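You operate a simulated robot arm through the tools that you are given. There is no shell and no other tool. Be economical: measure what you need, move in short steps, check, and stop when the job is done.

You run a simulated two-armed robot. Do the job below in one go: nothing can be reset, and whatever is moved stays where it is left.

Task
Put the small carton marked "sleeves" from the right bench on the top of the low rack and the small carton labelled "o-rings" on the low wall shelf. Fetch the fault card marked "no motor lead" from the grey table and set it on the left bench. Fetch the white tub marked "Paste" from the grey table and set it on the lower deck of the trolley. Put the green tray on the grey table away on the low wall shelf. Take the tin and put it on the top deck of the trolley. The order is free.

It is judged by the outcome, as a careful person would: the job done as asked, and still so three seconds after it is handed in. It fails if anything else is knocked over, pushed out of place, dropped, spilled or broken.

Robot
Two 7-joint arms with vacuum grippers on one trunk, on a base that drives. Base frame: it is fixed to the floor where the robot stands at the start and does not move with it; the origin is under the middle of the robot, x ahead of it, y to its left, z up; the surface under the hand at the start is at about z = 750. Readings come in mm, rad, newtons and seconds.
The left shoulder is at the start at [70, 174, 1129], the right one opposite. With the tool pointing down near the work surface each hand reaches from about 280 to 800 mm from the robot's upright axis, wherever it stands, measured 20 degrees to its own side. Places, roughly: fault card [750, 4000, 750]; green tray (15x13x3 cm) [1100, 4700, 800]; left bench [700, 2300, 800]; low wall shelf (63x26 cm) [1120, -2120, 920]; lower deck of the trolley [-1100, 3400, 300]; small carton [500, 0, 750]; tin [-1250, 5250, 1000]; top deck of the trolley [-1200, 3400, 800]; top of the low rack [-3000, -1300, 800]; white tub [1000, 4000, 750]. Payload 3.5 kg a hand.
Tool frame (each hand has its own): the origin (TCP) lies in the middle of the cups' lips, and z points out of the cups. The gripper has 2 cups of 32 mm across, covering 32 by 80 mm (tool x, y); the bellows give 10 mm. With the vacuum on, a cup seals on a smooth face that it is pressed against (1 to 4 N); it does not hold porous or soft things. The pull reaches 76 N.
Orientation is that of the tool frame in the base frame, as a unit quaternion [x, y, z, w]. With the cups facing straight down, the tool's x points along the base's -x, its y along +y and its z along -z.

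Tools
- The arms move only by the tool jog_arm. It takes "left_motion", "right_motion" or both (then of equal length, played together; a hand with none holds still); each is a list of rows, each a list of 3 entries, a list of its own where there are three numbers: the shift along the tool's x, y, z in mm, then the turn, a rotation vector about the tool's x, y, z in rad, then the vacuum: 1 switches it on, 0 off. In form: [[[dx, dy, dz], [wx, wy, wz], valve], ...]. A call has 1 to 20 rows; each row is the pose to reach, as a shift and turn from the pose commanded when the call began, along the tool's axes at that moment. Each row takes 0.2 s and may step no farther than 50 mm and 0.15 rad from the row before; otherwise, or with a gripper value out of range, the whole call is refused. A pose out of reach is approached as far as the arm can. The call stops where the force on the tool passes 40 N (or 10 N more than at its start, if that is more) or the arm is blocked; 0.2 s more then pass. The pull builds up within a second once a cup has sealed. Time passes only in rows, and 0.2 s behind the last, so rows that repeat a pose give it time. It gives the time, the measured TCP pose, the force on the tool (base axes) and the pull of the vacuum at its end, in the units of the frame above (readings bear some noise), with the torque about the TCP (base axes, N m) and any sound that the robot's microphone picked up.
- Cameras (640 x 400 px; columns grow to the right, rows downward): "scene" is now at [122.7, 16.3, 1422.3]; the picture's right is [0.23, -0.97, 0.00], its down [-0.79, -0.18, -0.59] and it looks along [0.58, 0.13, -0.81] (base axes); focal length 252 px, centre (320, 200). "left" rides on the left gripper at [74, -19, -110] in its tool frame; the picture's right is [0.25, 0.97, 0.00], its down [-0.77, 0.20, -0.60] and it looks along [-0.58, 0.15, 0.80] (tool axes); focal length 218 px, centre (320, 200). "right" rides on the right gripper at [73, 19, -110] in its tool frame; the picture's right is [-0.25, 0.97, 0.00], its down [-0.77, -0.20, -0.60] and it looks along [-0.58, -0.15, 0.80] (tool axes); focal length 218 px, centre (320, 200). There is no depth. A picture from a camera that has moved, and an enlarged one, comes with that camera's place and axes in the base frame and with its lens.
- capture(camera): a new picture of that camera. The clock stands still meanwhile.
- move_column(by): slides the trunk up (or, below 0, down) by that many mm; the arms and the scene camera ride with it, the base frame stays. It gives what a move gives, with no picture.
- roll_base(legs): drives the robot by 1 to 6 legs, each [ahead, turn to the left] in mm and rad, along the robot's own axes; the way and the turn of a leg run together, so that a leg with both is an arc; at most 1500 mm and 3.142 rad a leg. The arms and the cameras ride along, it lands a little off, and it stops where it bumps. It gives what a move gives.
- aim_head(pan, tilt): turns the head with the scene camera to pan (to the left, within 1.501 rad either way) and tilt (down, from -0.506 to 1.204), counted from straight ahead of the robot. It gives what a move gives.
- zoom(camera, box): a new picture of the part [left, top, right, bottom] of that camera's present view, enlarged. The clock stands still meanwhile.
- sign_off(): hands the job in; it is judged then, once.

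Work in short steps. Places have to be worked out from the pictures, the camera data and where the tool is seen: move nearer, look again, correct. Check each grasp and each placing, and mend what went wrong. You have 186 turns and 166 pictures in all, those below and enlarged ones among them. Switch the vacuum off and draw the arms clear of the work before you hand the job in, unless the task says otherwise; then end with one line.

The tools are called as a command line: name --argument value ..., lists and objects as JSON in quotes. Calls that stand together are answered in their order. jog_arm: Moves the arms, as the interface text tells. Its arguments: {"type":"object","properties":{"left_motion":{"type":"array","items":{"type":"array"}},"right_motion":{"type":"array","items":{"type":"array"}}},"required":[]} The other tools are called the same way: move_column (by) slides the trunk up or down; roll_base (legs) drives the base; aim_head (pan, tilt) turns the head that bears the scene camera; capture (camera) takes a picture; zoom (camera, box) takes an enlarged picture of a part of a camera's view; sign_off () hands the job in.

At the start:

```text
time_s: 0.0
left_tool_pos: [498.6, 229.5, 993.8]
left_orientation: [0.001, 1.0, 0.0, 0.0]
left_force: [-0.1, -0.2, 0.7]
left_moment: [-0.03, -0.01, -0.02]
left_pull: 0.0
right_tool_pos: [511.2, -135.3, 1009.8]
right_orientation: [0.0, 1.0, 0.0, 0.0]
right_force: [0.2, -0.4, -0.2]
right_moment: [-0.02, 0.02, -0.01]
right_pull: 0.1
trunk travel left (down, up): [-625.0, 215.0]
robot x, y, heading: [1.8, 1.3, 0.001]
head pan, tilt: [0.227, 0.939]
```

scene: 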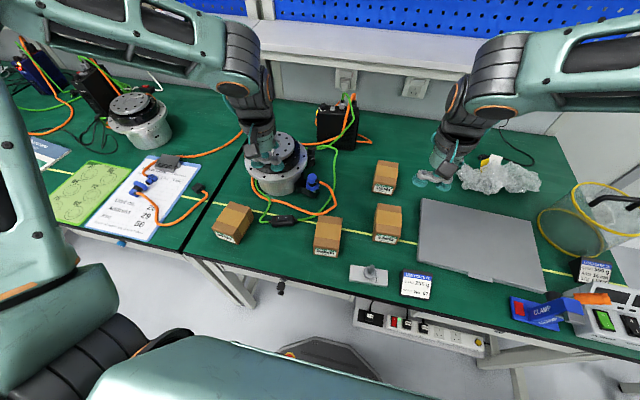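
right: 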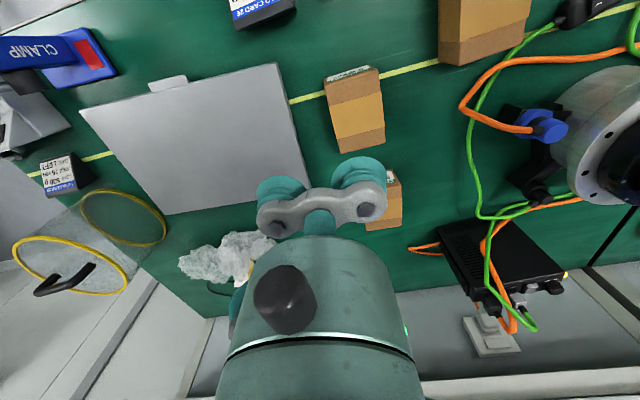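
left: 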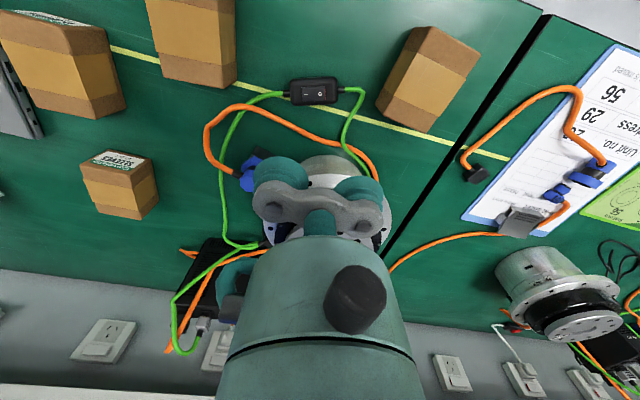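

I see four small cartons on the bench ahead; I zoom in to read their labels.

zoom --camera "scene" --box '[200, 150, 360, 260]'

zoom --camera "scene" --box '[350, 150, 450, 260]'

```text
3.64 times, centred on (280, 205) of scene
camera zoom: at [122.7, 16.3, 1422.3], right [0.23, -0.97, 0.0], down [-0.79, -0.18, -0.59], along [0.58, 0.13, -0.81], focal length 918 px, centre (466, 182)
```

zoom: 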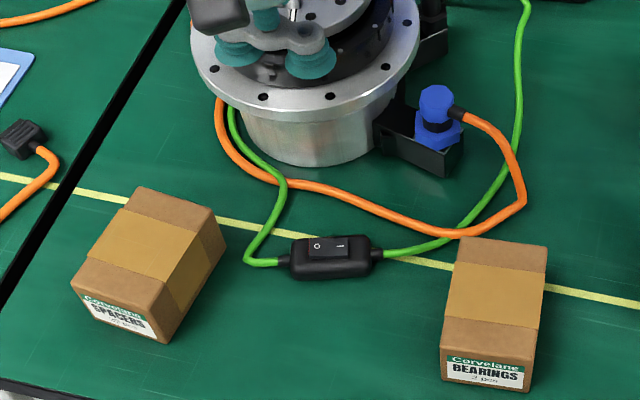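

```text
3.64 times, centred on (400, 205) of scene
camera zoom: at [122.7, 16.3, 1422.3], right [0.23, -0.97, 0.0], down [-0.79, -0.18, -0.59], along [0.58, 0.13, -0.81], focal length 918 px, centre (29, 182)
```

zoom: 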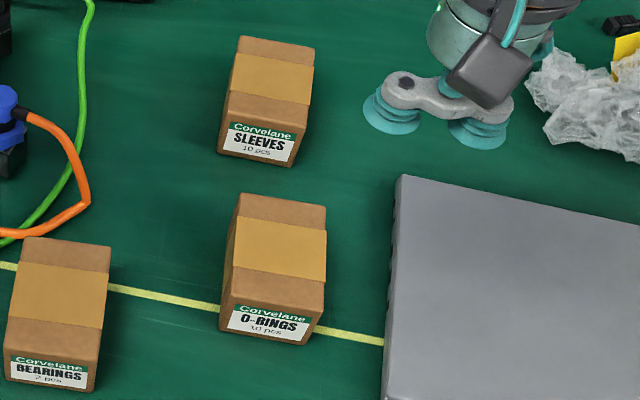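

Sleeves is the far right carton at about (725,-72), o-rings the nearer one at about (560,-90). I look from the right hand for a closer estimate and glance around with the head.

zoom --camera "right" --box '[300, 50, 440, 240]'

aim_head --pan -0.2 --tilt 0.75

capture --camera "scene"

```text
2.11 times, centred on (370, 145) of right
camera zoom: at [438.6, -116.5, 1121.3], right [0.25, 0.97, 0.0], down [0.77, -0.2, 0.6], along [0.58, -0.15, -0.8], focal length 460 px, centre (215, 316)
```

zoom: 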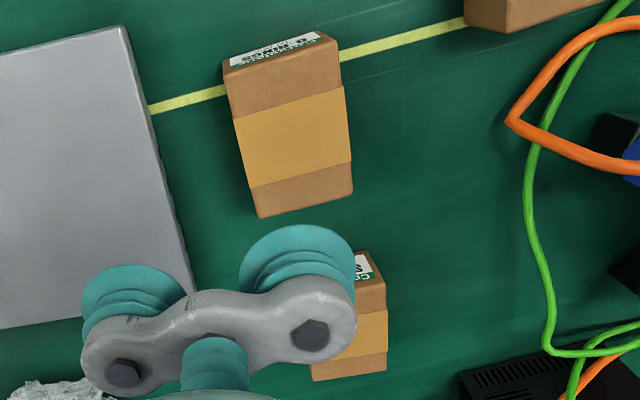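

```text
time_s: 0.9
left_tool_pos: [498.9, 228.7, 994.2]
left_orientation: [0.001, 1.0, -0.001, 0.0]
left_force: [-0.3, -0.7, 0.3]
left_moment: [0.02, -0.02, 0.01]
left_pull: 0.0
right_tool_pos: [510.9, -136.8, 1010.4]
right_orientation: [0.001, 1.0, 0.001, -0.001]
right_force: [-0.5, 0.4, -0.1]
right_moment: [0.0, 0.01, 0.02]
right_pull: 0.1
trunk travel left (down, up): [-625.0, 215.0]
robot x, y, heading: [1.3, -2.9, -0.006]
head pan, tilt: [-0.201, 0.75]
```

```text
159 pictures are left
camera scene: at [132.4, -16.6, 1437.1], right [-0.2, -0.98, 0.0], down [-0.67, 0.14, -0.73], along [0.72, -0.15, -0.68], focal length 252 px, centre (320, 200)
```

scene: 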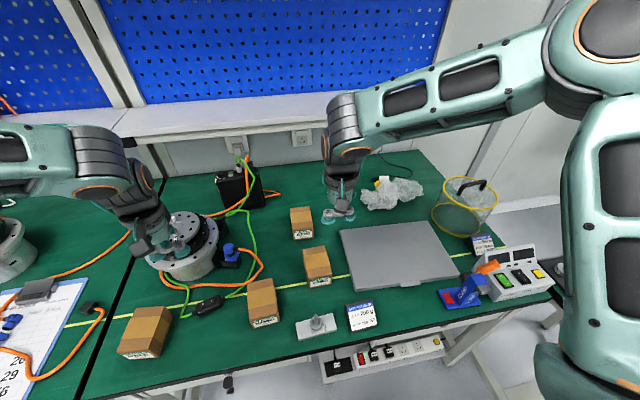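

I need crisper outlines; zooming tighter on the two cartons.

zoom --camera "scene" --box '[275, 195, 345, 295]'

```text
4.00 times, centred on (310, 245) of scene
camera zoom: at [132.4, -16.6, 1437.1], right [-0.2, -0.98, 0.0], down [-0.67, 0.14, -0.73], along [0.72, -0.15, -0.68], focal length 1010 px, centre (360, 20)
```

zoom: 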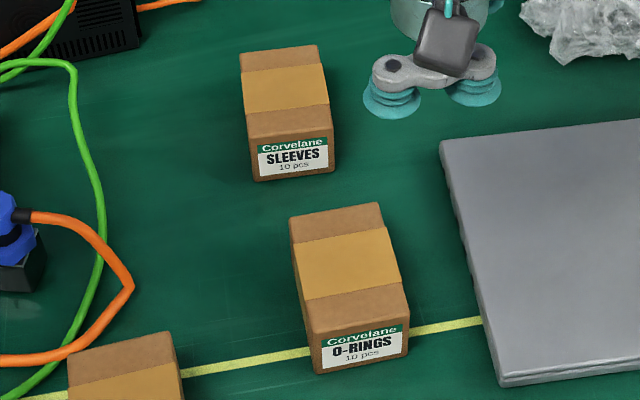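

The cartons are about 107×69×45 mm with long axis along x, tops at z≈795: o-rings at (549,-92), sleeves at (733,-73). I turn the right hand 90° above the sleeves carton so that both cups lie along its length.

jog_arm --right_motion '[[[-20, 6, 7], [0, 0, -0.143], 0], [[-40, 12, 14], [0, 0, -0.286], 0], [[-60, 18, 21], [0, 0, -0.428], 0], [[-80, 24, 28], [0, 0, -0.571], 0], [[-100, 30, 35], [0, 0, -0.714], 0], [[-120, 36, 42], [0, 0, -0.857], 0], [[-140, 42, 49], [0, 0, -1.0], 0], [[-160, 48, 56], [0, 0, -1.142], 0], [[-180, 54, 63], [0, 0, -1.285], 0], [[-202, 60, 72], [0, 0, -1.428], 0], [[-222, 64, 80], [0, 0, -1.571], 0], [[-222, 64, 80], [0, 0, -1.571], 0]]'

capture --camera "right"

capture --camera "scene"

```text
time_s: 3.5
left_tool_pos: [499.0, 229.4, 994.2]
left_orientation: [0.0, 1.0, 0.0, 0.0]
left_force: [0.3, -0.3, -0.8]
left_moment: [0.02, -0.03, 0.0]
left_pull: 0.0
right_tool_pos: [732.6, -70.8, 931.7]
right_orientation: [0.707, -0.707, 0.0, 0.0]
right_force: [0.4, -0.1, -0.1]
right_moment: [-0.01, -0.03, 0.02]
right_pull: 0.0
trunk travel left (down, up): [-625.0, 215.0]
robot x, y, heading: [1.9, 2.9, 0.003]
head pan, tilt: [-0.201, 0.75]
```

```text
157 pictures are left
camera right: at [714.4, -144.8, 1042.4], right [-0.97, 0.25, 0.0], down [0.2, 0.77, 0.6], along [0.15, 0.58, -0.8], focal length 218 px, centre (320, 200)
```

right: 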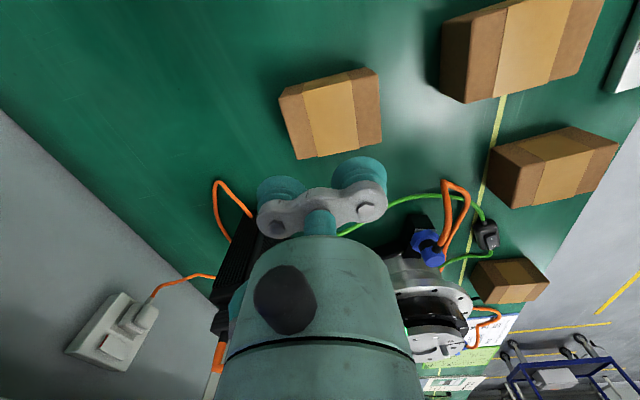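

```text
156 pictures are left
camera scene: at [131.3, -16.5, 1437.3], right [-0.2, -0.98, 0.0], down [-0.67, 0.14, -0.73], along [0.72, -0.15, -0.68], focal length 252 px, centre (320, 200)
```

scene: 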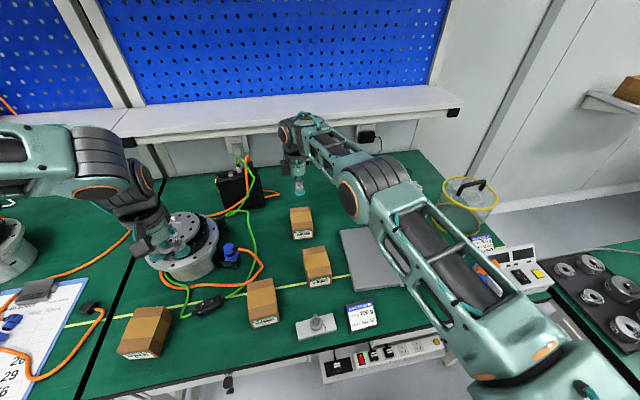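

Scene agrees roughly; I zoom the hand view to refine the offset along x.

zoom --camera "right" --box '[250, 50, 410, 190]'

```text
2.86 times, centred on (330, 120) of right
camera zoom: at [714.4, -144.8, 1042.4], right [-0.97, 0.25, 0.0], down [0.2, 0.77, 0.6], along [0.15, 0.58, -0.8], focal length 624 px, centre (291, 429)
```

zoom: 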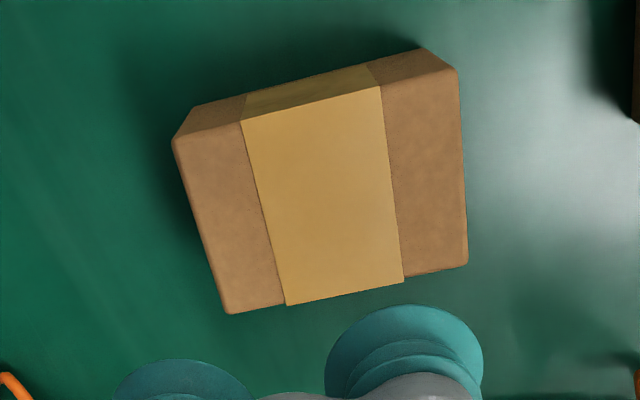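

The near view puts the sleeves top centre at about (720,-68). I shift 12 mm back and lower onto it with the vacuum on.

jog_arm --right_motion '[[[-3, 12, 40], [0, 0, 0], 0], [[-3, 12, 80], [0, 0, 0], 0], [[-3, 12, 115], [0, 0, 0], 1], [[-3, 12, 125], [0, 0, 0], 1], [[-3, 12, 132], [0, 0, 0], 1], [[-3, 12, 136], [0, 0, 0], 1], [[-3, 12, 139], [0, 0, 0], 1], [[-3, 12, 139], [0, 0, 0], 1], [[-3, 12, 139], [0, 0, 0], 1], [[-3, 12, 139], [0, 0, 0], 1]]'

```text
time_s: 4.7
left_tool_pos: [495.3, 229.3, 995.6]
left_orientation: [0.0, 1.0, 0.0, 0.002]
left_force: [0.1, -0.1, 0.4]
left_moment: [-0.06, 0.02, 0.0]
left_pull: 0.1
right_tool_pos: [721.4, -70.4, 808.4]
right_orientation: [-0.706, 0.708, -0.005, 0.006]
right_force: [-10.0, -0.9, 15.6]
right_moment: [0.0, 0.47, 0.2]
right_pull: 75.1
trunk travel left (down, up): [-625.0, 215.0]
robot x, y, heading: [0.1, -0.1, 0.003]
head pan, tilt: [-0.201, 0.75]
stopped in row 5 (right hand): the force on the tool passed its limit at 45 N (the readings are from after the stop); the commanded pose is now the measured one
```

Both cups sealed (pull 75 N) with the top at about z=805. I lift gently and check.

jog_arm --right_motion '[[[0, 0, -8], [0, 0, 0], 1], [[0, 0, -30], [0, 0, 0], 1], [[0, 0, -70], [0, 0, 0], 1], [[0, 0, -110], [0, 0, 0], 1], [[0, 0, -150], [0, 0, 0], 1], [[0, 0, -190], [0, 0, 0], 1], [[0, 0, -190], [0, 0, 0], 1]]'

capture --camera "right"

capture --camera "left"

```text
time_s: 6.3
left_tool_pos: [498.3, 229.9, 992.3]
left_orientation: [0.0, 1.0, 0.0, 0.0]
left_force: [0.3, 0.7, -0.7]
left_moment: [0.02, -0.04, 0.0]
left_pull: 0.1
right_tool_pos: [722.3, -69.3, 996.8]
right_orientation: [-0.707, 0.707, -0.004, 0.005]
right_force: [-0.2, 0.7, -1.6]
right_moment: [-0.04, -0.04, 0.01]
right_pull: 75.6
trunk travel left (down, up): [-625.0, 215.0]
robot x, y, heading: [4.5, 4.0, -0.001]
head pan, tilt: [-0.201, 0.75]
```

```text
154 pictures are left
camera right: at [702.7, -143.5, 1107.3], right [-0.97, 0.26, -0.01], down [0.2, 0.77, 0.61], along [0.16, 0.59, -0.79], focal length 218 px, centre (320, 200)
```

right: 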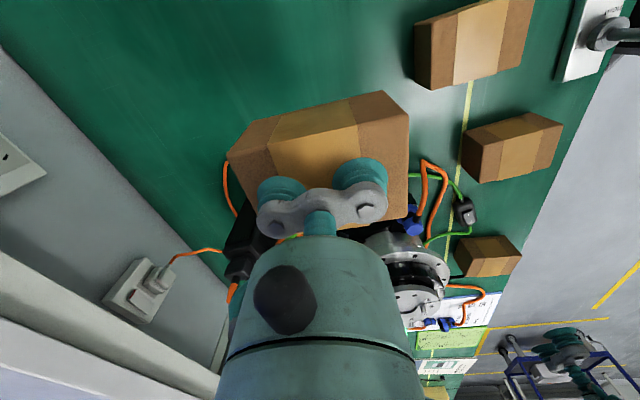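

```text
153 pictures are left
camera left: at [426.2, 210.7, 1103.6], right [-0.25, 0.97, 0.0], down [0.77, 0.2, 0.6], along [0.58, 0.15, -0.8], focal length 218 px, centre (320, 200)
```

left: 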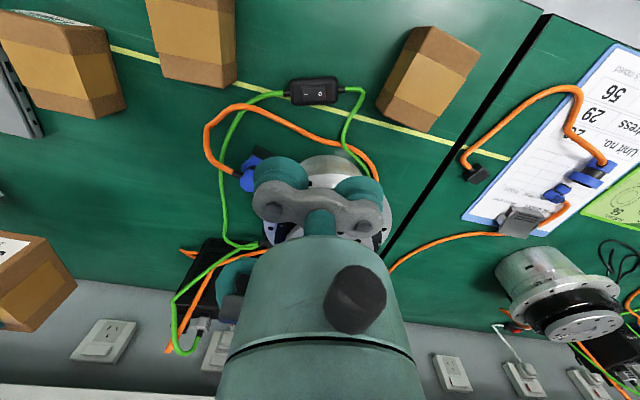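

Sleeves is held well. I swing the right hand clear to the right, then bring the left hand, turned 90°, over o-rings.

jog_arm --right_motion '[[[40, 18, -5], [0, 0, 0], 1], [[80, 36, -10], [0, 0, 0], 1], [[120, 54, -15], [0, 0, 0], 1], [[160, 72, -20], [0, 0, 0], 1], [[200, 90, -25], [0, 0, 0], 1], [[240, 108, -30], [0, 0, 0], 1], [[280, 126, -35], [0, 0, 0], 1], [[320, 144, -40], [0, 0, 0], 1], [[320, 144, -40], [0, 0, 0], 1], [[320, 144, -40], [0, 0, 0], 1], [[320, 144, -40], [0, 0, 0], 1], [[320, 144, -40], [0, 0, 0], 1], [[320, 144, -40], [0, 0, 0], 1], [[320, 144, -40], [0, 0, 0], 1], [[320, 144, -40], [0, 0, 0], 1], [[320, 144, -40], [0, 0, 0], 1], [[320, 144, -40], [0, 0, 0], 1], [[320, 144, -40], [0, 0, 0], 1], [[320, 144, -40], [0, 0, 0], 1], [[320, 144, -40], [0, 0, 0], 1]]' --left_motion '[[[0, 0, 0], [0, 0, 0], 0], [[0, 0, 0], [0, 0, 0], 0], [[0, 0, 0], [0, 0, 0], 0], [[0, 0, 0], [0, 0, 0], 0], [[0, 0, 0], [0, 0, 0], 0], [[0, 0, 0], [0, 0, 0], 0], [[0, 0, 0], [0, 0, 0], 0], [[-4, -27, 5], [0, 0, 0.131], 0], [[-8, -54, 10], [0, 0, 0.262], 0], [[-12, -81, 15], [0, 0, 0.393], 0], [[-16, -108, 20], [0, 0, 0.524], 0], [[-20, -135, 25], [0, 0, 0.655], 0], [[-24, -162, 30], [0, 0, 0.785], 0], [[-28, -189, 35], [0, 0, 0.916], 0], [[-32, -216, 40], [0, 0, 1.047], 0], [[-36, -243, 45], [0, 0, 1.178], 0], [[-40, -270, 50], [0, 0, 1.309], 0], [[-43, -297, 55], [0, 0, 1.44], 0], [[-46, -321, 60], [0, 0, 1.571], 0], [[-46, -321, 60], [0, 0, 1.571], 0]]'

zoom --camera "left" --box '[220, 30, 420, 190]'

capture --camera "scene"

```text
time_s: 10.5
left_tool_pos: [551.7, -82.9, 938.6]
left_orientation: [0.698, 0.716, -0.01, 0.007]
left_force: [0.9, 1.2, 0.1]
left_moment: [-0.01, 0.03, 0.01]
left_pull: 0.0
right_tool_pos: [576.1, -391.6, 1030.9]
right_orientation: [-0.706, 0.708, -0.004, 0.006]
right_force: [0.1, 1.1, -1.7]
right_moment: [-0.02, 0.02, -0.02]
right_pull: 75.7
trunk travel left (down, up): [-625.0, 215.0]
robot x, y, heading: [-0.0, -0.5, -0.001]
head pan, tilt: [-0.201, 0.75]
```

```text
2.50 times, centred on (320, 110) of left
camera zoom: at [531.5, -6.8, 1047.9], right [0.96, 0.28, -0.01], down [0.22, -0.75, 0.62], along [0.17, -0.6, -0.78], focal length 546 px, centre (320, 425)
```

zoom: 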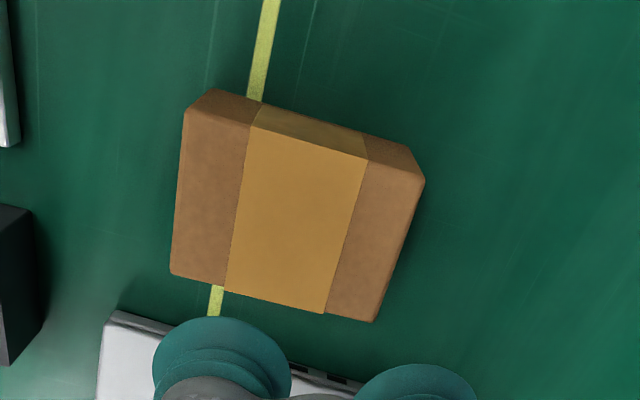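

```text
151 pictures are left
camera scene: at [132.0, -15.6, 1437.2], right [-0.2, -0.98, 0.0], down [-0.67, 0.14, -0.73], along [0.72, -0.15, -0.68], focal length 252 px, centre (320, 200)
```

scene: 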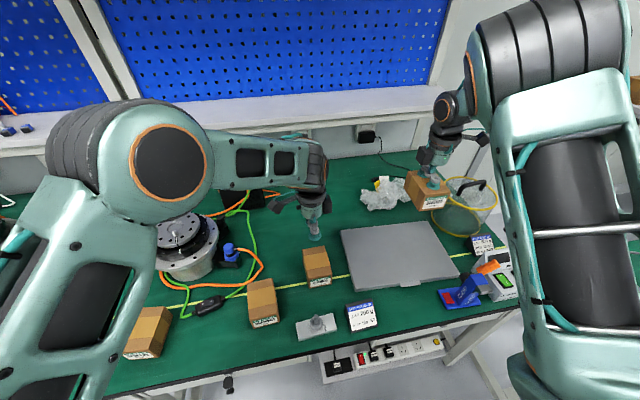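

O-rings top centre works out at about (541,-92). The left hand is nearly over it; I lower with small final steps.

jog_arm --left_motion '[[[-1, -3, 0], [0, 0, 0], 0], [[-1, -3, 40], [0, 0, 0], 0], [[-1, -3, 80], [0, 0, 0], 0], [[-1, -3, 110], [0, 0, 0], 1], [[-1, -3, 120], [0, 0, 0], 1], [[-1, -3, 123], [0, 0, 0], 1], [[-1, -3, 126], [0, 0, 0], 1], [[-1, -3, 129], [0, 0, 0], 1], [[-1, -3, 132], [0, 0, 0], 1], [[-1, -3, 134], [0, 0, 0], 1], [[-1, -3, 134], [0, 0, 0], 1], [[-1, -3, 134], [0, 0, 0], 1]]'

```text
time_s: 12.4
left_tool_pos: [541.8, -90.7, 807.8]
left_orientation: [0.706, 0.708, 0.001, 0.004]
left_force: [-11.1, 7.5, 22.5]
left_moment: [0.17, 0.36, -0.15]
left_pull: 75.6
right_tool_pos: [572.5, -391.6, 1032.8]
right_orientation: [-0.706, 0.708, -0.005, 0.005]
right_force: [-0.4, 0.0, -1.9]
right_moment: [-0.02, 0.05, 0.03]
right_pull: 75.9
trunk travel left (down, up): [-625.0, 215.0]
robot x, y, heading: [-3.0, 1.9, 0.005]
head pan, tilt: [-0.201, 0.75]
stopped in row 9 (left hand): the force on the tool passed its limit at 42 N (the readings are from after the stop); the commanded pose is now the measured one
```

Sealed. I lift o-rings and pull both hands in toward the body for driving.

jog_arm --left_motion '[[[0, 0, -8], [0, 0, 0], 1], [[0, 0, -40], [0, 0, 0], 1], [[0, 0, -85], [0, 0, 0], 1], [[0, 0, -130], [0, 0, 0], 1], [[0, 0, -175], [0, 0, 0], 1], [[0, 0, -220], [0, 0, 0], 1], [[40, -10, -225], [0, 0, 0], 1], [[80, -20, -225], [0, 0, 0], 1], [[120, -30, -225], [0, 0, 0], 1], [[160, -50, -225], [0, 0, 0], 1], [[200, -70, -225], [0, 0, 0], 1], [[240, -90, -225], [0, 0, 0], 1], [[270, -110, -225], [0, 0, 0], 1], [[270, -130, -225], [0, 0, 0], 1]]' --right_motion '[[[0, 0, 0], [0, 0, 0], 1], [[0, 20, 0], [0, 0, 0], 1], [[0, 40, 0], [0, 0, 0], 1], [[0, 60, 0], [0, 0, 0], 1], [[0, 80, 0], [0, 0, 0], 1], [[0, 100, 0], [0, 0, 0], 1], [[0, 120, 0], [0, 0, 0], 1], [[-10, 140, 0], [0, 0, 0], 1], [[-20, 160, 0], [0, 0, 0], 1], [[-30, 160, 0], [0, 0, 0], 1], [[-40, 160, 0], [0, 0, 0], 1], [[-50, 160, 0], [0, 0, 0], 1], [[-50, 160, 0], [0, 0, 0], 1], [[-50, 160, 0], [0, 0, 0], 1]]'

aim_head --pan -1.3 --tilt 0.4

capture --camera "scene"

```text
time_s: 15.4
left_tool_pos: [412.5, 176.5, 1030.0]
left_orientation: [0.706, 0.708, 0.002, 0.004]
left_force: [0.4, 0.5, -1.4]
left_moment: [0.04, -0.02, 0.01]
left_pull: 75.8
right_tool_pos: [417.2, -341.7, 1027.7]
right_orientation: [-0.706, 0.708, -0.004, 0.005]
right_force: [0.5, -0.5, -1.1]
right_moment: [-0.02, 0.01, -0.02]
right_pull: 75.6
trunk travel left (down, up): [-625.0, 215.0]
robot x, y, heading: [2.6, -1.3, -0.003]
head pan, tilt: [-0.201, 0.75]
```

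```text
time_s: 16.8
left_tool_pos: [413.4, 176.2, 1028.9]
left_orientation: [0.706, 0.708, 0.001, 0.003]
left_force: [-0.5, -0.3, -0.8]
left_moment: [0.02, 0.02, -0.01]
left_pull: 75.6
right_tool_pos: [418.9, -340.9, 1028.7]
right_orientation: [-0.707, 0.708, -0.004, 0.005]
right_force: [-1.0, 0.0, -1.8]
right_moment: [0.01, 0.05, 0.0]
right_pull: 75.4
trunk travel left (down, up): [-625.0, 215.0]
robot x, y, heading: [0.6, -0.9, 0.003]
head pan, tilt: [-1.3, 0.4]
```

```text
150 pictures are left
camera scene: at [76.1, -89.3, 1468.2], right [-0.96, -0.27, 0.0], down [-0.1, 0.38, -0.92], along [0.25, -0.89, -0.39], focal length 252 px, centre (320, 200)
```

scene: 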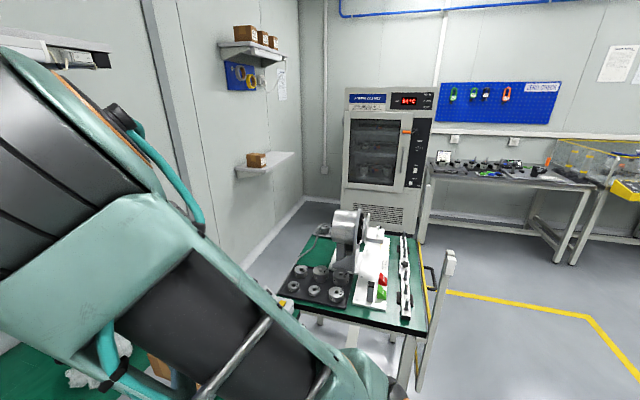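

The low wall shelf is at the far side past a cart on my right. Before backing up I check the floor behind on both sides.

aim_head --pan -1.5 --tilt 0.6

capture --camera "scene"

aim_head --pan 1.5 --tilt 0.4

capture --camera "scene"

```text
time_s: 17.5
left_tool_pos: [413.4, 177.4, 1029.7]
left_orientation: [0.706, 0.708, 0.001, 0.002]
left_force: [0.4, 0.8, 0.0]
left_moment: [-0.01, 0.02, 0.0]
left_pull: 75.4
right_tool_pos: [418.5, -340.3, 1028.2]
right_orientation: [-0.707, 0.708, -0.004, 0.004]
right_force: [-0.7, -0.4, -1.8]
right_moment: [0.01, 0.0, 0.02]
right_pull: 75.4
trunk travel left (down, up): [-625.0, 215.0]
robot x, y, heading: [-0.3, -4.3, -0.003]
head pan, tilt: [-1.499, 0.6]
```

```text
149 pictures are left
camera scene: at [57.5, -88.4, 1450.1], right [-1.0, -0.07, 0.0], down [-0.04, 0.56, -0.83], along [0.06, -0.82, -0.56], focal length 252 px, centre (320, 200)
```

scene: 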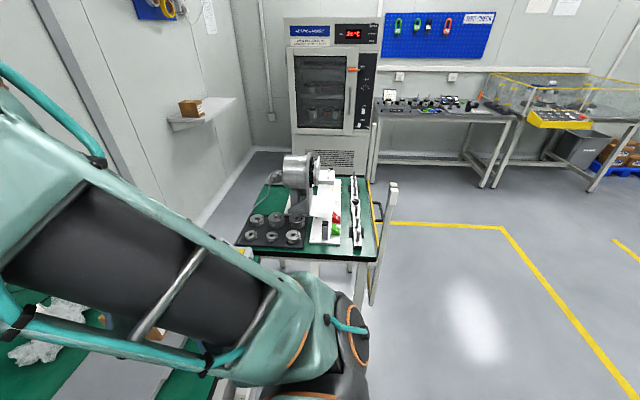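

```text
time_s: 20.1
left_tool_pos: [413.6, 177.6, 1029.2]
left_orientation: [0.706, 0.708, 0.001, 0.002]
left_force: [0.3, -0.8, -0.7]
left_moment: [0.0, 0.01, -0.01]
left_pull: 75.6
right_tool_pos: [417.9, -341.8, 1028.5]
right_orientation: [-0.707, 0.707, -0.004, 0.005]
right_force: [-0.2, -1.0, -2.0]
right_moment: [0.0, 0.01, 0.02]
right_pull: 76.2
trunk travel left (down, up): [-625.0, 215.0]
robot x, y, heading: [-0.1, -1.5, -0.003]
head pan, tilt: [1.499, 0.4]
```

```text
148 pictures are left
camera scene: at [57.8, 92.2, 1468.3], right [1.0, -0.07, 0.0], down [-0.03, -0.39, -0.92], along [0.07, 0.92, -0.39], focal length 252 px, centre (320, 200)
```

scene: 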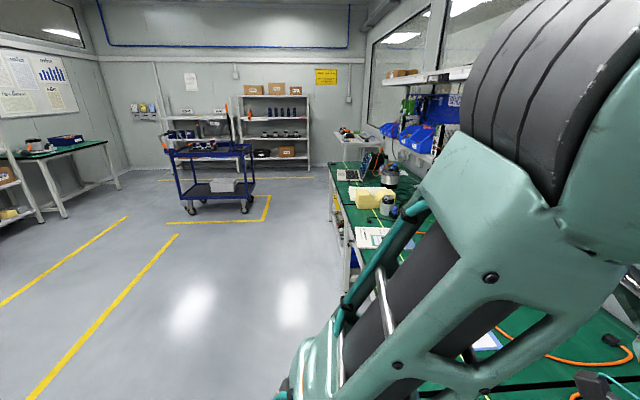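

The floor behind is clear. I back up, turn right and drive past the cart, then turn to face the shelf wall.

roll_base --legs '[[-800, 0], [0, -1.571], [1000, 0], [1000, 0], [0, 1.571]]'

aim_head --pan 0 --tilt 0.4

capture --camera "scene"

```text
time_s: 41.3
left_tool_pos: [-408.3, -1815.6, 1028.9]
left_orientation: [0.736, 0.677, 0.001, 0.003]
left_force: [0.6, -0.1, -0.6]
left_moment: [-0.01, 0.01, -0.01]
left_pull: 75.5
right_tool_pos: [-448.1, -2333.2, 1027.7]
right_orientation: [-0.676, 0.737, -0.004, 0.004]
right_force: [-0.3, 0.4, -0.9]
right_moment: [0.0, 0.02, 0.01]
right_pull: 75.8
trunk travel left (down, up): [-625.0, 215.0]
robot x, y, heading: [-835.6, -1956.6, -0.082]
head pan, tilt: [1.499, 0.4]
```

```text
time_s: 42.9
left_tool_pos: [-408.2, -1815.7, 1028.8]
left_orientation: [0.735, 0.678, 0.001, 0.003]
left_force: [0.3, 0.9, -0.8]
left_moment: [0.0, 0.05, -0.01]
left_pull: 75.0
right_tool_pos: [-447.6, -2333.9, 1027.6]
right_orientation: [-0.676, 0.737, -0.004, 0.005]
right_force: [-0.3, -0.1, -0.7]
right_moment: [0.0, 0.02, -0.03]
right_pull: 75.6
trunk travel left (down, up): [-625.0, 215.0]
robot x, y, heading: [-838.1, -1961.3, -0.083]
head pan, tilt: [0.0, 0.4]
```

```text
147 pictures are left
camera scene: at [-692.7, -1969.3, 1468.3], right [-0.08, -1.0, 0.0], down [-0.39, 0.03, -0.92], along [0.92, -0.08, -0.39], focal length 252 px, centre (320, 200)
```

scene: 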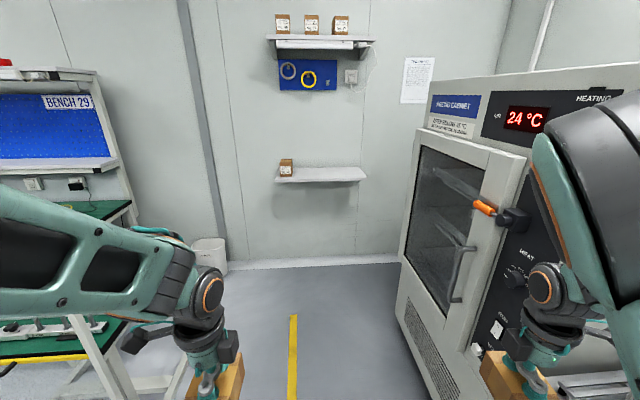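

The shelf is ahead, holding one carton at its left end; oven stays right of my path. I drive up to it, straighten, and raise the trunk.

roll_base --legs '[[1280, 0], [0, 0.08]]'

move_column --by 150

aim_head --pan 0 --tilt 0.75

capture --camera "scene"

```text
time_s: 50.1
left_tool_pos: [918.5, -1894.2, 1028.5]
left_orientation: [0.708, 0.706, 0.001, 0.002]
left_force: [0.1, -0.7, -0.8]
left_moment: [0.01, 0.04, 0.02]
left_pull: 75.7
right_tool_pos: [921.0, -2412.4, 1027.8]
right_orientation: [-0.704, 0.71, -0.004, 0.007]
right_force: [0.1, -0.5, -1.0]
right_moment: [0.01, 0.0, 0.01]
right_pull: 75.0
trunk travel left (down, up): [-625.0, 215.0]
robot x, y, heading: [503.2, -2070.5, -0.002]
head pan, tilt: [0.0, 0.4]
```

```text
time_s: 51.8
left_tool_pos: [917.1, -1892.7, 1178.2]
left_orientation: [0.708, 0.706, 0.002, 0.003]
left_force: [-0.8, -0.3, 0.5]
left_moment: [-0.03, 0.02, 0.0]
left_pull: 75.7
right_tool_pos: [920.9, -2411.3, 1178.7]
right_orientation: [-0.705, 0.709, -0.003, 0.004]
right_force: [-0.3, -0.4, -1.6]
right_moment: [-0.04, -0.02, 0.01]
right_pull: 75.8
trunk travel left (down, up): [-775.0, 65.0]
robot x, y, heading: [502.4, -2068.9, -0.006]
head pan, tilt: [0.0, 0.4]
```

```text
time_s: 52.6
left_tool_pos: [917.4, -1892.9, 1179.1]
left_orientation: [0.707, 0.707, 0.001, 0.003]
left_force: [0.1, -0.3, -1.4]
left_moment: [0.0, -0.01, -0.04]
left_pull: 75.2
right_tool_pos: [921.0, -2410.6, 1177.5]
right_orientation: [-0.705, 0.71, -0.004, 0.005]
right_force: [1.1, -0.7, -1.1]
right_moment: [-0.02, 0.04, 0.0]
right_pull: 75.2
trunk travel left (down, up): [-775.0, 65.0]
robot x, y, heading: [503.0, -2065.1, -0.001]
head pan, tilt: [0.0, 0.75]
```

```text
146 pictures are left
camera scene: at [637.8, -2069.4, 1587.2], right [0.0, -1.0, 0.0], down [-0.68, 0.0, -0.73], along [0.73, 0.0, -0.68], focal length 252 px, centre (320, 200)
```

scene: 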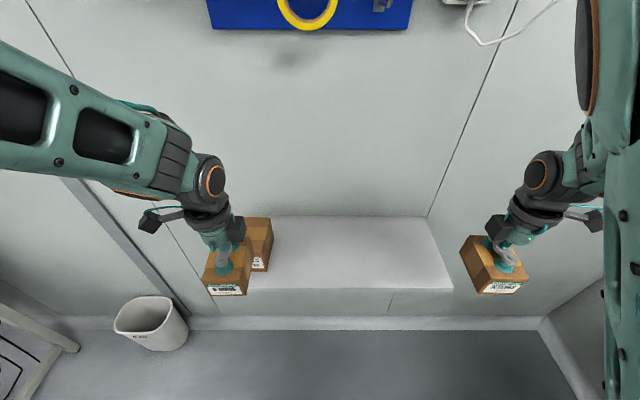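

Shelf spans x≈983–1260, y≈-1800…-2440, free right of its carton (edge y≈-1920). I carry o-rings to above (1100,-2030) and descend to just above the board.

jog_arm --left_motion '[[[-28, 37, 0], [0, 0, 0], 1], [[-56, 74, 0], [0, 0, 0], 1], [[-84, 111, 0], [0, 0, 0], 1], [[-112, 148, 0], [0, 0, 0], 1], [[-137, 183, 0], [0, 0, 0], 1], [[-137, 183, 45], [0, 0, 0], 1], [[-137, 183, 90], [0, 0, 0], 1], [[-137, 183, 135], [0, 0, 0], 1], [[-137, 183, 170], [0, 0, 0], 1], [[-137, 183, 185], [0, 0, 0], 1], [[-137, 183, 185], [0, 0, 0], 1]]'

capture --camera "scene"

capture --camera "left"

```text
time_s: 55.0
left_tool_pos: [1104.6, -2025.7, 992.7]
left_orientation: [0.706, 0.708, 0.001, 0.003]
left_force: [-0.9, -0.2, -0.7]
left_moment: [-0.01, 0.02, -0.04]
left_pull: 75.1
right_tool_pos: [921.1, -2411.3, 1178.6]
right_orientation: [-0.705, 0.71, -0.005, 0.005]
right_force: [-0.2, 0.2, -0.5]
right_moment: [0.01, 0.03, 0.01]
right_pull: 75.4
trunk travel left (down, up): [-775.0, 65.0]
robot x, y, heading: [502.1, -2067.9, -0.006]
head pan, tilt: [0.0, 0.75]
```

```text
145 pictures are left
camera scene: at [637.7, -2069.4, 1587.2], right [0.0, -1.0, 0.0], down [-0.68, 0.0, -0.73], along [0.73, 0.0, -0.68], focal length 252 px, centre (320, 200)
```

scene: 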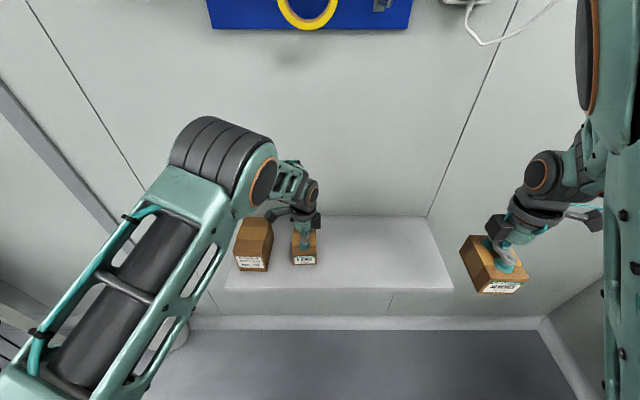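

```text
144 pictures are left
camera left: at [1085.8, -1951.5, 1103.0], right [0.97, 0.26, 0.0], down [0.2, -0.77, 0.61], along [0.16, -0.59, -0.79], focal length 218 px, centre (320, 200)
```

left: 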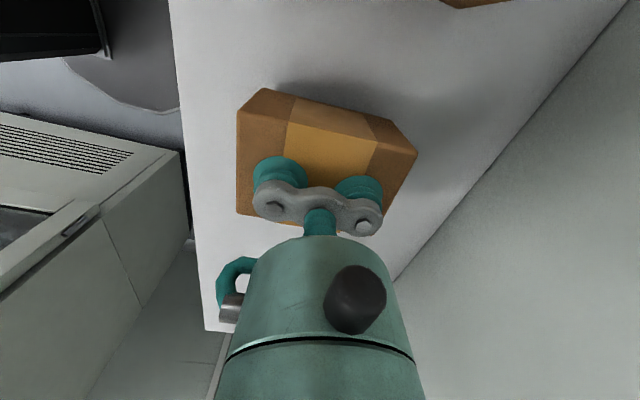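

O-rings hovers a little above the board, well inside. I lower in 3 mm steps until it touches.

jog_arm --left_motion '[[[0, 0, 4], [0, 0, 0], 1], [[0, 0, 8], [0, 0, 0], 1], [[0, 0, 11], [0, 0, 0], 1], [[0, 0, 14], [0, 0, 0], 1], [[0, 0, 14], [0, 0, 0], 1]]'

```text
time_s: 56.2
left_tool_pos: [1103.5, -2031.4, 982.3]
left_orientation: [0.708, 0.706, 0.002, 0.003]
left_force: [-0.5, 1.0, -1.0]
left_moment: [0.01, 0.04, -0.01]
left_pull: 75.4
right_tool_pos: [921.1, -2412.1, 1177.8]
right_orientation: [-0.705, 0.71, -0.004, 0.005]
right_force: [0.5, 0.8, -0.9]
right_moment: [0.03, 0.03, -0.01]
right_pull: 75.2
trunk travel left (down, up): [-775.0, 65.0]
robot x, y, heading: [504.4, -2068.0, -0.007]
head pan, tilt: [0.0, 0.75]
```

jog_arm --left_motion '[[[0, 0, 3], [0, 0, 0], 1], [[0, 0, 6], [0, 0, 0], 1], [[0, 0, 8], [0, 0, 0], 1], [[0, 0, 10], [0, 0, 0], 1], [[0, 0, 12], [0, 0, 0], 1], [[0, 0, 12], [0, 0, 0], 1]]'

```text
time_s: 57.1
left_tool_pos: [1104.4, -2031.2, 979.1]
left_orientation: [0.708, 0.706, 0.005, 0.006]
left_force: [-7.1, 1.4, 19.1]
left_moment: [-0.02, 0.47, -0.06]
left_pull: 75.8
right_tool_pos: [917.8, -2410.6, 1179.2]
right_orientation: [-0.705, 0.709, -0.005, 0.007]
right_force: [-0.1, 0.8, -0.7]
right_moment: [0.0, 0.02, 0.01]
right_pull: 75.4
trunk travel left (down, up): [-775.0, 65.0]
robot x, y, heading: [505.1, -2069.2, -0.01]
head pan, tilt: [0.0, 0.75]
stopped in row 4 (left hand): the force on the tool passed its limit at 43 N (the readings are from after the stop); the commanded pose is now the measured one
```

Contact made. I release, wait, and lift away.

jog_arm --left_motion '[[[0, 0, 0], [0, 0, 0], 0], [[0, 0, 0], [0, 0, 0], 0], [[0, 0, 0], [0, 0, 0], 0], [[0, 0, 0], [0, 0, 0], 0], [[0, 0, -5], [0, 0, 0], 0], [[0, 0, -15], [0, 0, 0], 0], [[0, 0, -50], [0, 0, 0], 0], [[0, 0, -95], [0, 0, 0], 0], [[0, 0, -140], [0, 0, 0], 0], [[0, 0, -180], [0, 0, 0], 0]]'

capture --camera "scene"

```text
time_s: 59.3
left_tool_pos: [1106.5, -2021.8, 1147.4]
left_orientation: [0.701, 0.714, -0.006, 0.003]
left_force: [0.9, 0.1, 0.1]
left_moment: [-0.03, -0.03, -0.01]
left_pull: 0.1
right_tool_pos: [921.2, -2410.5, 1178.3]
right_orientation: [-0.704, 0.71, -0.004, 0.006]
right_force: [0.4, 0.2, -1.5]
right_moment: [-0.01, 0.03, 0.03]
right_pull: 75.5
trunk travel left (down, up): [-775.0, 65.0]
robot x, y, heading: [505.7, -2066.9, -0.006]
head pan, tilt: [0.0, 0.75]
```

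```text
143 pictures are left
camera scene: at [637.0, -2069.2, 1587.2], right [0.0, -1.0, 0.0], down [-0.68, 0.0, -0.73], along [0.73, 0.0, -0.68], focal length 252 px, centre (320, 200)
```

scene: 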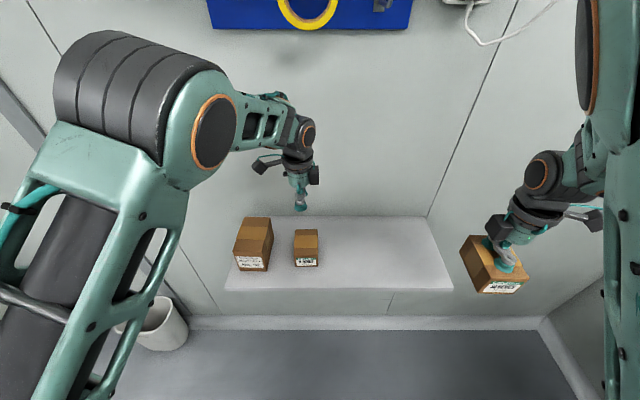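

O-rings stands on the shelf. I retract the left hand, lower the trunk, back out the same way and turn around to see the low rack.

jog_arm --left_motion '[[[20, -40, -20], [0, 0, 0], 0], [[40, -80, -20], [0, 0, 0], 0], [[70, -120, -20], [0, 0, 0], 0], [[100, -160, -20], [0, 0, 0], 0], [[130, -190, -20], [0, 0, 0], 0], [[140, -190, -20], [0, 0, 0], 0]]'

roll_base --legs '[[0, -0.08], [-1350, 0], [0, -2.8]]'

aim_head --pan 0 --tilt 0.4

capture --camera "scene"

```text
time_s: 59.9
left_tool_pos: [1020.3, -1990.8, 1088.3]
left_orientation: [0.692, 0.715, -0.079, -0.054]
left_force: [-0.9, -0.6, 0.2]
left_moment: [0.0, 0.03, 0.04]
left_pull: 0.0
right_tool_pos: [921.3, -2411.0, 1179.6]
right_orientation: [-0.705, 0.71, -0.005, 0.006]
right_force: [-1.3, 0.0, -1.6]
right_moment: [0.03, 0.01, 0.01]
right_pull: 75.4
trunk travel left (down, up): [-775.0, 65.0]
robot x, y, heading: [505.3, -2066.8, -0.003]
head pan, tilt: [0.0, 0.75]
stopped in row 2 (left hand): the arm was blocked; the commanded pose is now the measured one
```

```text
time_s: 73.7
left_tool_pos: [-1313.8, -2160.0, 1088.6]
left_orientation: [0.793, -0.602, 0.044, -0.084]
left_force: [0.0, -0.3, -0.4]
left_moment: [0.01, 0.02, 0.01]
left_pull: 0.1
right_tool_pos: [-1316.7, -1728.6, 1177.8]
right_orientation: [0.62, 0.784, -0.006, -0.003]
right_force: [0.0, -0.1, -1.6]
right_moment: [0.0, -0.03, 0.02]
right_pull: 75.4
trunk travel left (down, up): [-775.0, 65.0]
robot x, y, heading: [-828.6, -1963.1, -2.908]
head pan, tilt: [0.0, 0.75]
```

```text
time_s: 74.5
left_tool_pos: [-1313.6, -2160.2, 1088.3]
left_orientation: [0.794, -0.601, 0.044, -0.085]
left_force: [-0.3, 0.5, -0.2]
left_moment: [0.02, -0.01, 0.04]
left_pull: 0.0
right_tool_pos: [-1316.3, -1726.7, 1177.3]
right_orientation: [0.62, 0.785, -0.006, -0.004]
right_force: [0.9, 0.3, -1.7]
right_moment: [0.0, -0.04, -0.01]
right_pull: 75.5
trunk travel left (down, up): [-775.0, 65.0]
robot x, y, heading: [-828.1, -1962.5, -2.907]
head pan, tilt: [0.0, 0.4]
```

```text
142 pictures are left
camera scene: at [-967.0, -1995.8, 1618.2], right [-0.23, 0.97, 0.0], down [0.38, 0.09, -0.92], along [-0.9, -0.22, -0.39], focal length 252 px, centre (320, 200)
```

scene: 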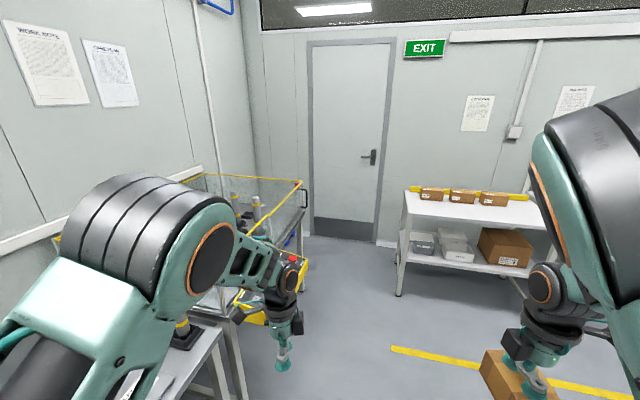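

The arm stopped against itself but is now clear; o-rings had 110 mm margin below. The low rack is ahead right, its three cartons at the back. I drive to about (-2290,-1600) facing it.

roll_base --legs '[[0, -0.476], [1490, 0], [0, 0.241]]'

aim_head --pan -0.2 --tilt 0.75

capture --camera "scene"

```text
time_s: 84.1
left_tool_pos: [-2784.2, -1671.6, 1089.0]
left_orientation: [0.714, -0.693, 0.055, -0.079]
left_force: [0.0, -0.1, 0.0]
left_moment: [0.0, 0.0, 0.0]
left_pull: 0.1
right_tool_pos: [-2682.1, -1250.1, 1176.9]
right_orientation: [0.711, 0.704, -0.005, -0.003]
right_force: [0.1, -0.8, -1.2]
right_moment: [0.03, -0.03, -0.03]
right_pull: 75.7
trunk travel left (down, up): [-775.0, 65.0]
robot x, y, heading: [-2260.5, -1596.7, 3.135]
head pan, tilt: [0.0, 0.4]
```

```text
time_s: 84.9
left_tool_pos: [-2782.5, -1671.0, 1089.7]
left_orientation: [0.716, -0.692, 0.054, -0.08]
left_force: [-0.4, -0.4, -0.9]
left_moment: [0.0, -0.03, 0.03]
left_pull: 0.1
right_tool_pos: [-2680.7, -1251.5, 1177.3]
right_orientation: [0.71, 0.704, -0.006, -0.005]
right_force: [0.0, 0.4, -0.9]
right_moment: [-0.01, 0.0, 0.01]
right_pull: 75.5
trunk travel left (down, up): [-775.0, 65.0]
robot x, y, heading: [-2263.9, -1595.7, 3.131]
head pan, tilt: [-0.201, 0.75]
```

```text
141 pictures are left
camera scene: at [-2395.0, -1579.4, 1587.2], right [0.21, 0.98, 0.0], down [0.67, -0.14, -0.73], along [-0.72, 0.15, -0.68], focal length 252 px, centre (320, 200)
```

scene: 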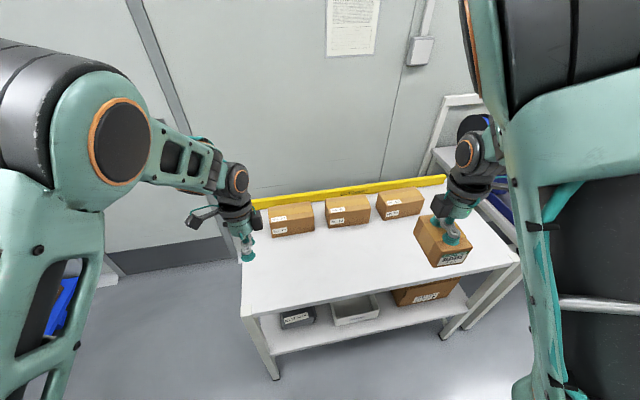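

The strip of rack top in front of the cartons (x −2756…−3046) is free. I lower the trunk 150 mm, then bring sleeves above (−2890,−1340).

move_column --by -130

jog_arm --right_motion '[[[-18, -42, 0], [0, 0, 0], 1], [[-36, -84, 0], [0, 0, 0], 1], [[-54, -126, 0], [0, 0, 0], 1], [[-72, -168, 0], [0, 0, 0], 1], [[-89, -209, 0], [0, 0, 0], 1], [[-89, -209, 45], [0, 0, 0], 1], [[-89, -209, 90], [0, 0, 0], 1], [[-89, -209, 135], [0, 0, 0], 1], [[-89, -209, 165], [0, 0, 0], 1], [[-89, -209, 172], [0, 0, 0], 1], [[-89, -209, 172], [0, 0, 0], 1], [[-89, -209, 172], [0, 0, 0], 1]]'

capture --camera "scene"

```text
time_s: 86.5
left_tool_pos: [-2783.2, -1670.1, 960.0]
left_orientation: [0.715, -0.692, 0.054, -0.078]
left_force: [-0.6, 1.9, -0.1]
left_moment: [0.02, -0.03, -0.01]
left_pull: 0.1
right_tool_pos: [-2680.1, -1250.9, 1049.2]
right_orientation: [0.71, 0.704, -0.004, -0.003]
right_force: [0.0, 0.0, -1.7]
right_moment: [0.01, -0.03, -0.01]
right_pull: 75.7
trunk travel left (down, up): [-645.0, 195.0]
robot x, y, heading: [-2269.0, -1596.4, 3.136]
head pan, tilt: [-0.201, 0.75]
```

```text
time_s: 89.1
left_tool_pos: [-2783.7, -1669.8, 959.6]
left_orientation: [0.715, -0.692, 0.054, -0.079]
left_force: [0.7, 0.1, -0.1]
left_moment: [0.02, -0.01, 0.01]
left_pull: 0.0
right_tool_pos: [-2892.9, -1338.8, 881.3]
right_orientation: [0.71, 0.704, -0.004, -0.004]
right_force: [0.5, 0.1, -1.7]
right_moment: [0.01, -0.05, 0.0]
right_pull: 75.6
trunk travel left (down, up): [-645.0, 195.0]
robot x, y, heading: [-2266.9, -1595.1, 3.134]
head pan, tilt: [-0.201, 0.75]
```

```text
140 pictures are left
camera scene: at [-2395.1, -1578.7, 1457.1], right [0.21, 0.98, 0.0], down [0.67, -0.14, -0.73], along [-0.72, 0.15, -0.68], focal length 252 px, centre (320, 200)
```

scene: 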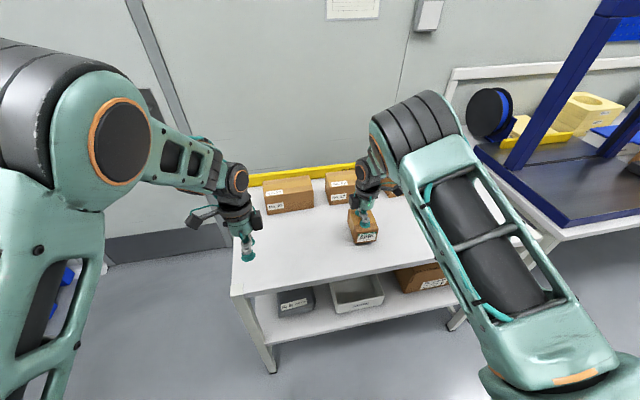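

The carton hovers over the free strip; I lower in small steps to contact.

jog_arm --right_motion '[[[0, 0, 5], [0, 0, 0], 1], [[0, 0, 10], [0, 0, 0], 1], [[0, 0, 14], [0, 0, 0], 1], [[0, 0, 17], [0, 0, 0], 1], [[0, 0, 20], [0, 0, 0], 1], [[0, 0, 23], [0, 0, 0], 1], [[0, 0, 26], [0, 0, 0], 1], [[0, 0, 29], [0, 0, 0], 1], [[0, 0, 32], [0, 0, 0], 1]]'

```text
time_s: 90.8
left_tool_pos: [-2780.2, -1671.2, 961.3]
left_orientation: [0.715, -0.693, 0.052, -0.079]
left_force: [0.7, 0.2, 0.3]
left_moment: [-0.02, -0.03, 0.0]
left_pull: 0.0
right_tool_pos: [-2895.4, -1338.7, 860.8]
right_orientation: [0.71, 0.704, -0.009, -0.01]
right_force: [5.1, -2.2, 20.3]
right_moment: [-0.1, -0.53, 0.04]
right_pull: 75.2
trunk travel left (down, up): [-645.0, 195.0]
robot x, y, heading: [-2266.5, -1594.6, 3.133]
head pan, tilt: [-0.201, 0.75]
stopped in row 8 (right hand): the force on the tool passed its limit at 43 N (the readings are from after the stop); the commanded pose is now the measured one
```

Contact. Release, wait, lift.

jog_arm --right_motion '[[[0, 0, 0], [0, 0, 0], 0], [[0, 0, 0], [0, 0, 0], 0], [[0, 0, 0], [0, 0, 0], 0], [[0, 0, 0], [0, 0, 0], 0], [[0, 0, -5], [0, 0, 0], 0], [[0, 0, -15], [0, 0, 0], 0], [[0, 0, -50], [0, 0, 0], 0], [[0, 0, -95], [0, 0, 0], 0], [[0, 0, -140], [0, 0, 0], 0], [[20, 40, -160], [0, 0, 0], 0], [[40, 80, -170], [0, 0, 0], 0], [[60, 120, -180], [0, 0, 0], 0], [[80, 160, -180], [0, 0, 0], 0], [[80, 200, -180], [0, 0, 0], 0]]'

capture --camera "scene"

```text
time_s: 93.8
left_tool_pos: [-2781.8, -1671.5, 961.1]
left_orientation: [0.715, -0.692, 0.054, -0.079]
left_force: [-0.7, -0.5, 0.1]
left_moment: [0.03, 0.04, 0.02]
left_pull: 0.0
right_tool_pos: [-2686.0, -1260.0, 1033.9]
right_orientation: [0.71, 0.704, -0.009, -0.009]
right_force: [1.5, -0.2, -0.3]
right_moment: [0.02, -0.02, 0.02]
right_pull: 0.0
trunk travel left (down, up): [-645.0, 195.0]
robot x, y, heading: [-2264.9, -1597.6, 3.13]
head pan, tilt: [-0.201, 0.75]
```

```text
139 pictures are left
camera scene: at [-2393.3, -1579.5, 1457.3], right [0.21, 0.98, 0.0], down [0.67, -0.14, -0.73], along [-0.72, 0.15, -0.68], focal length 252 px, centre (320, 200)
```

scene: 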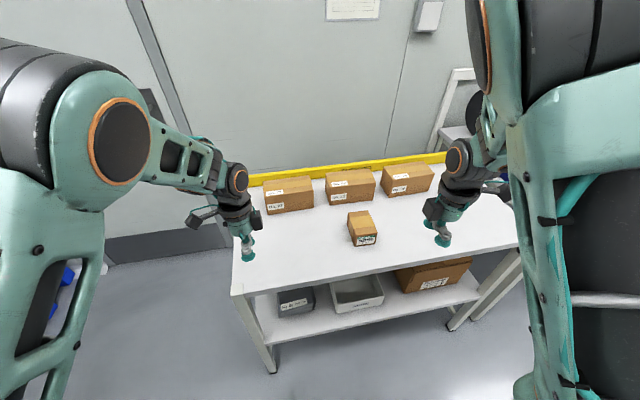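

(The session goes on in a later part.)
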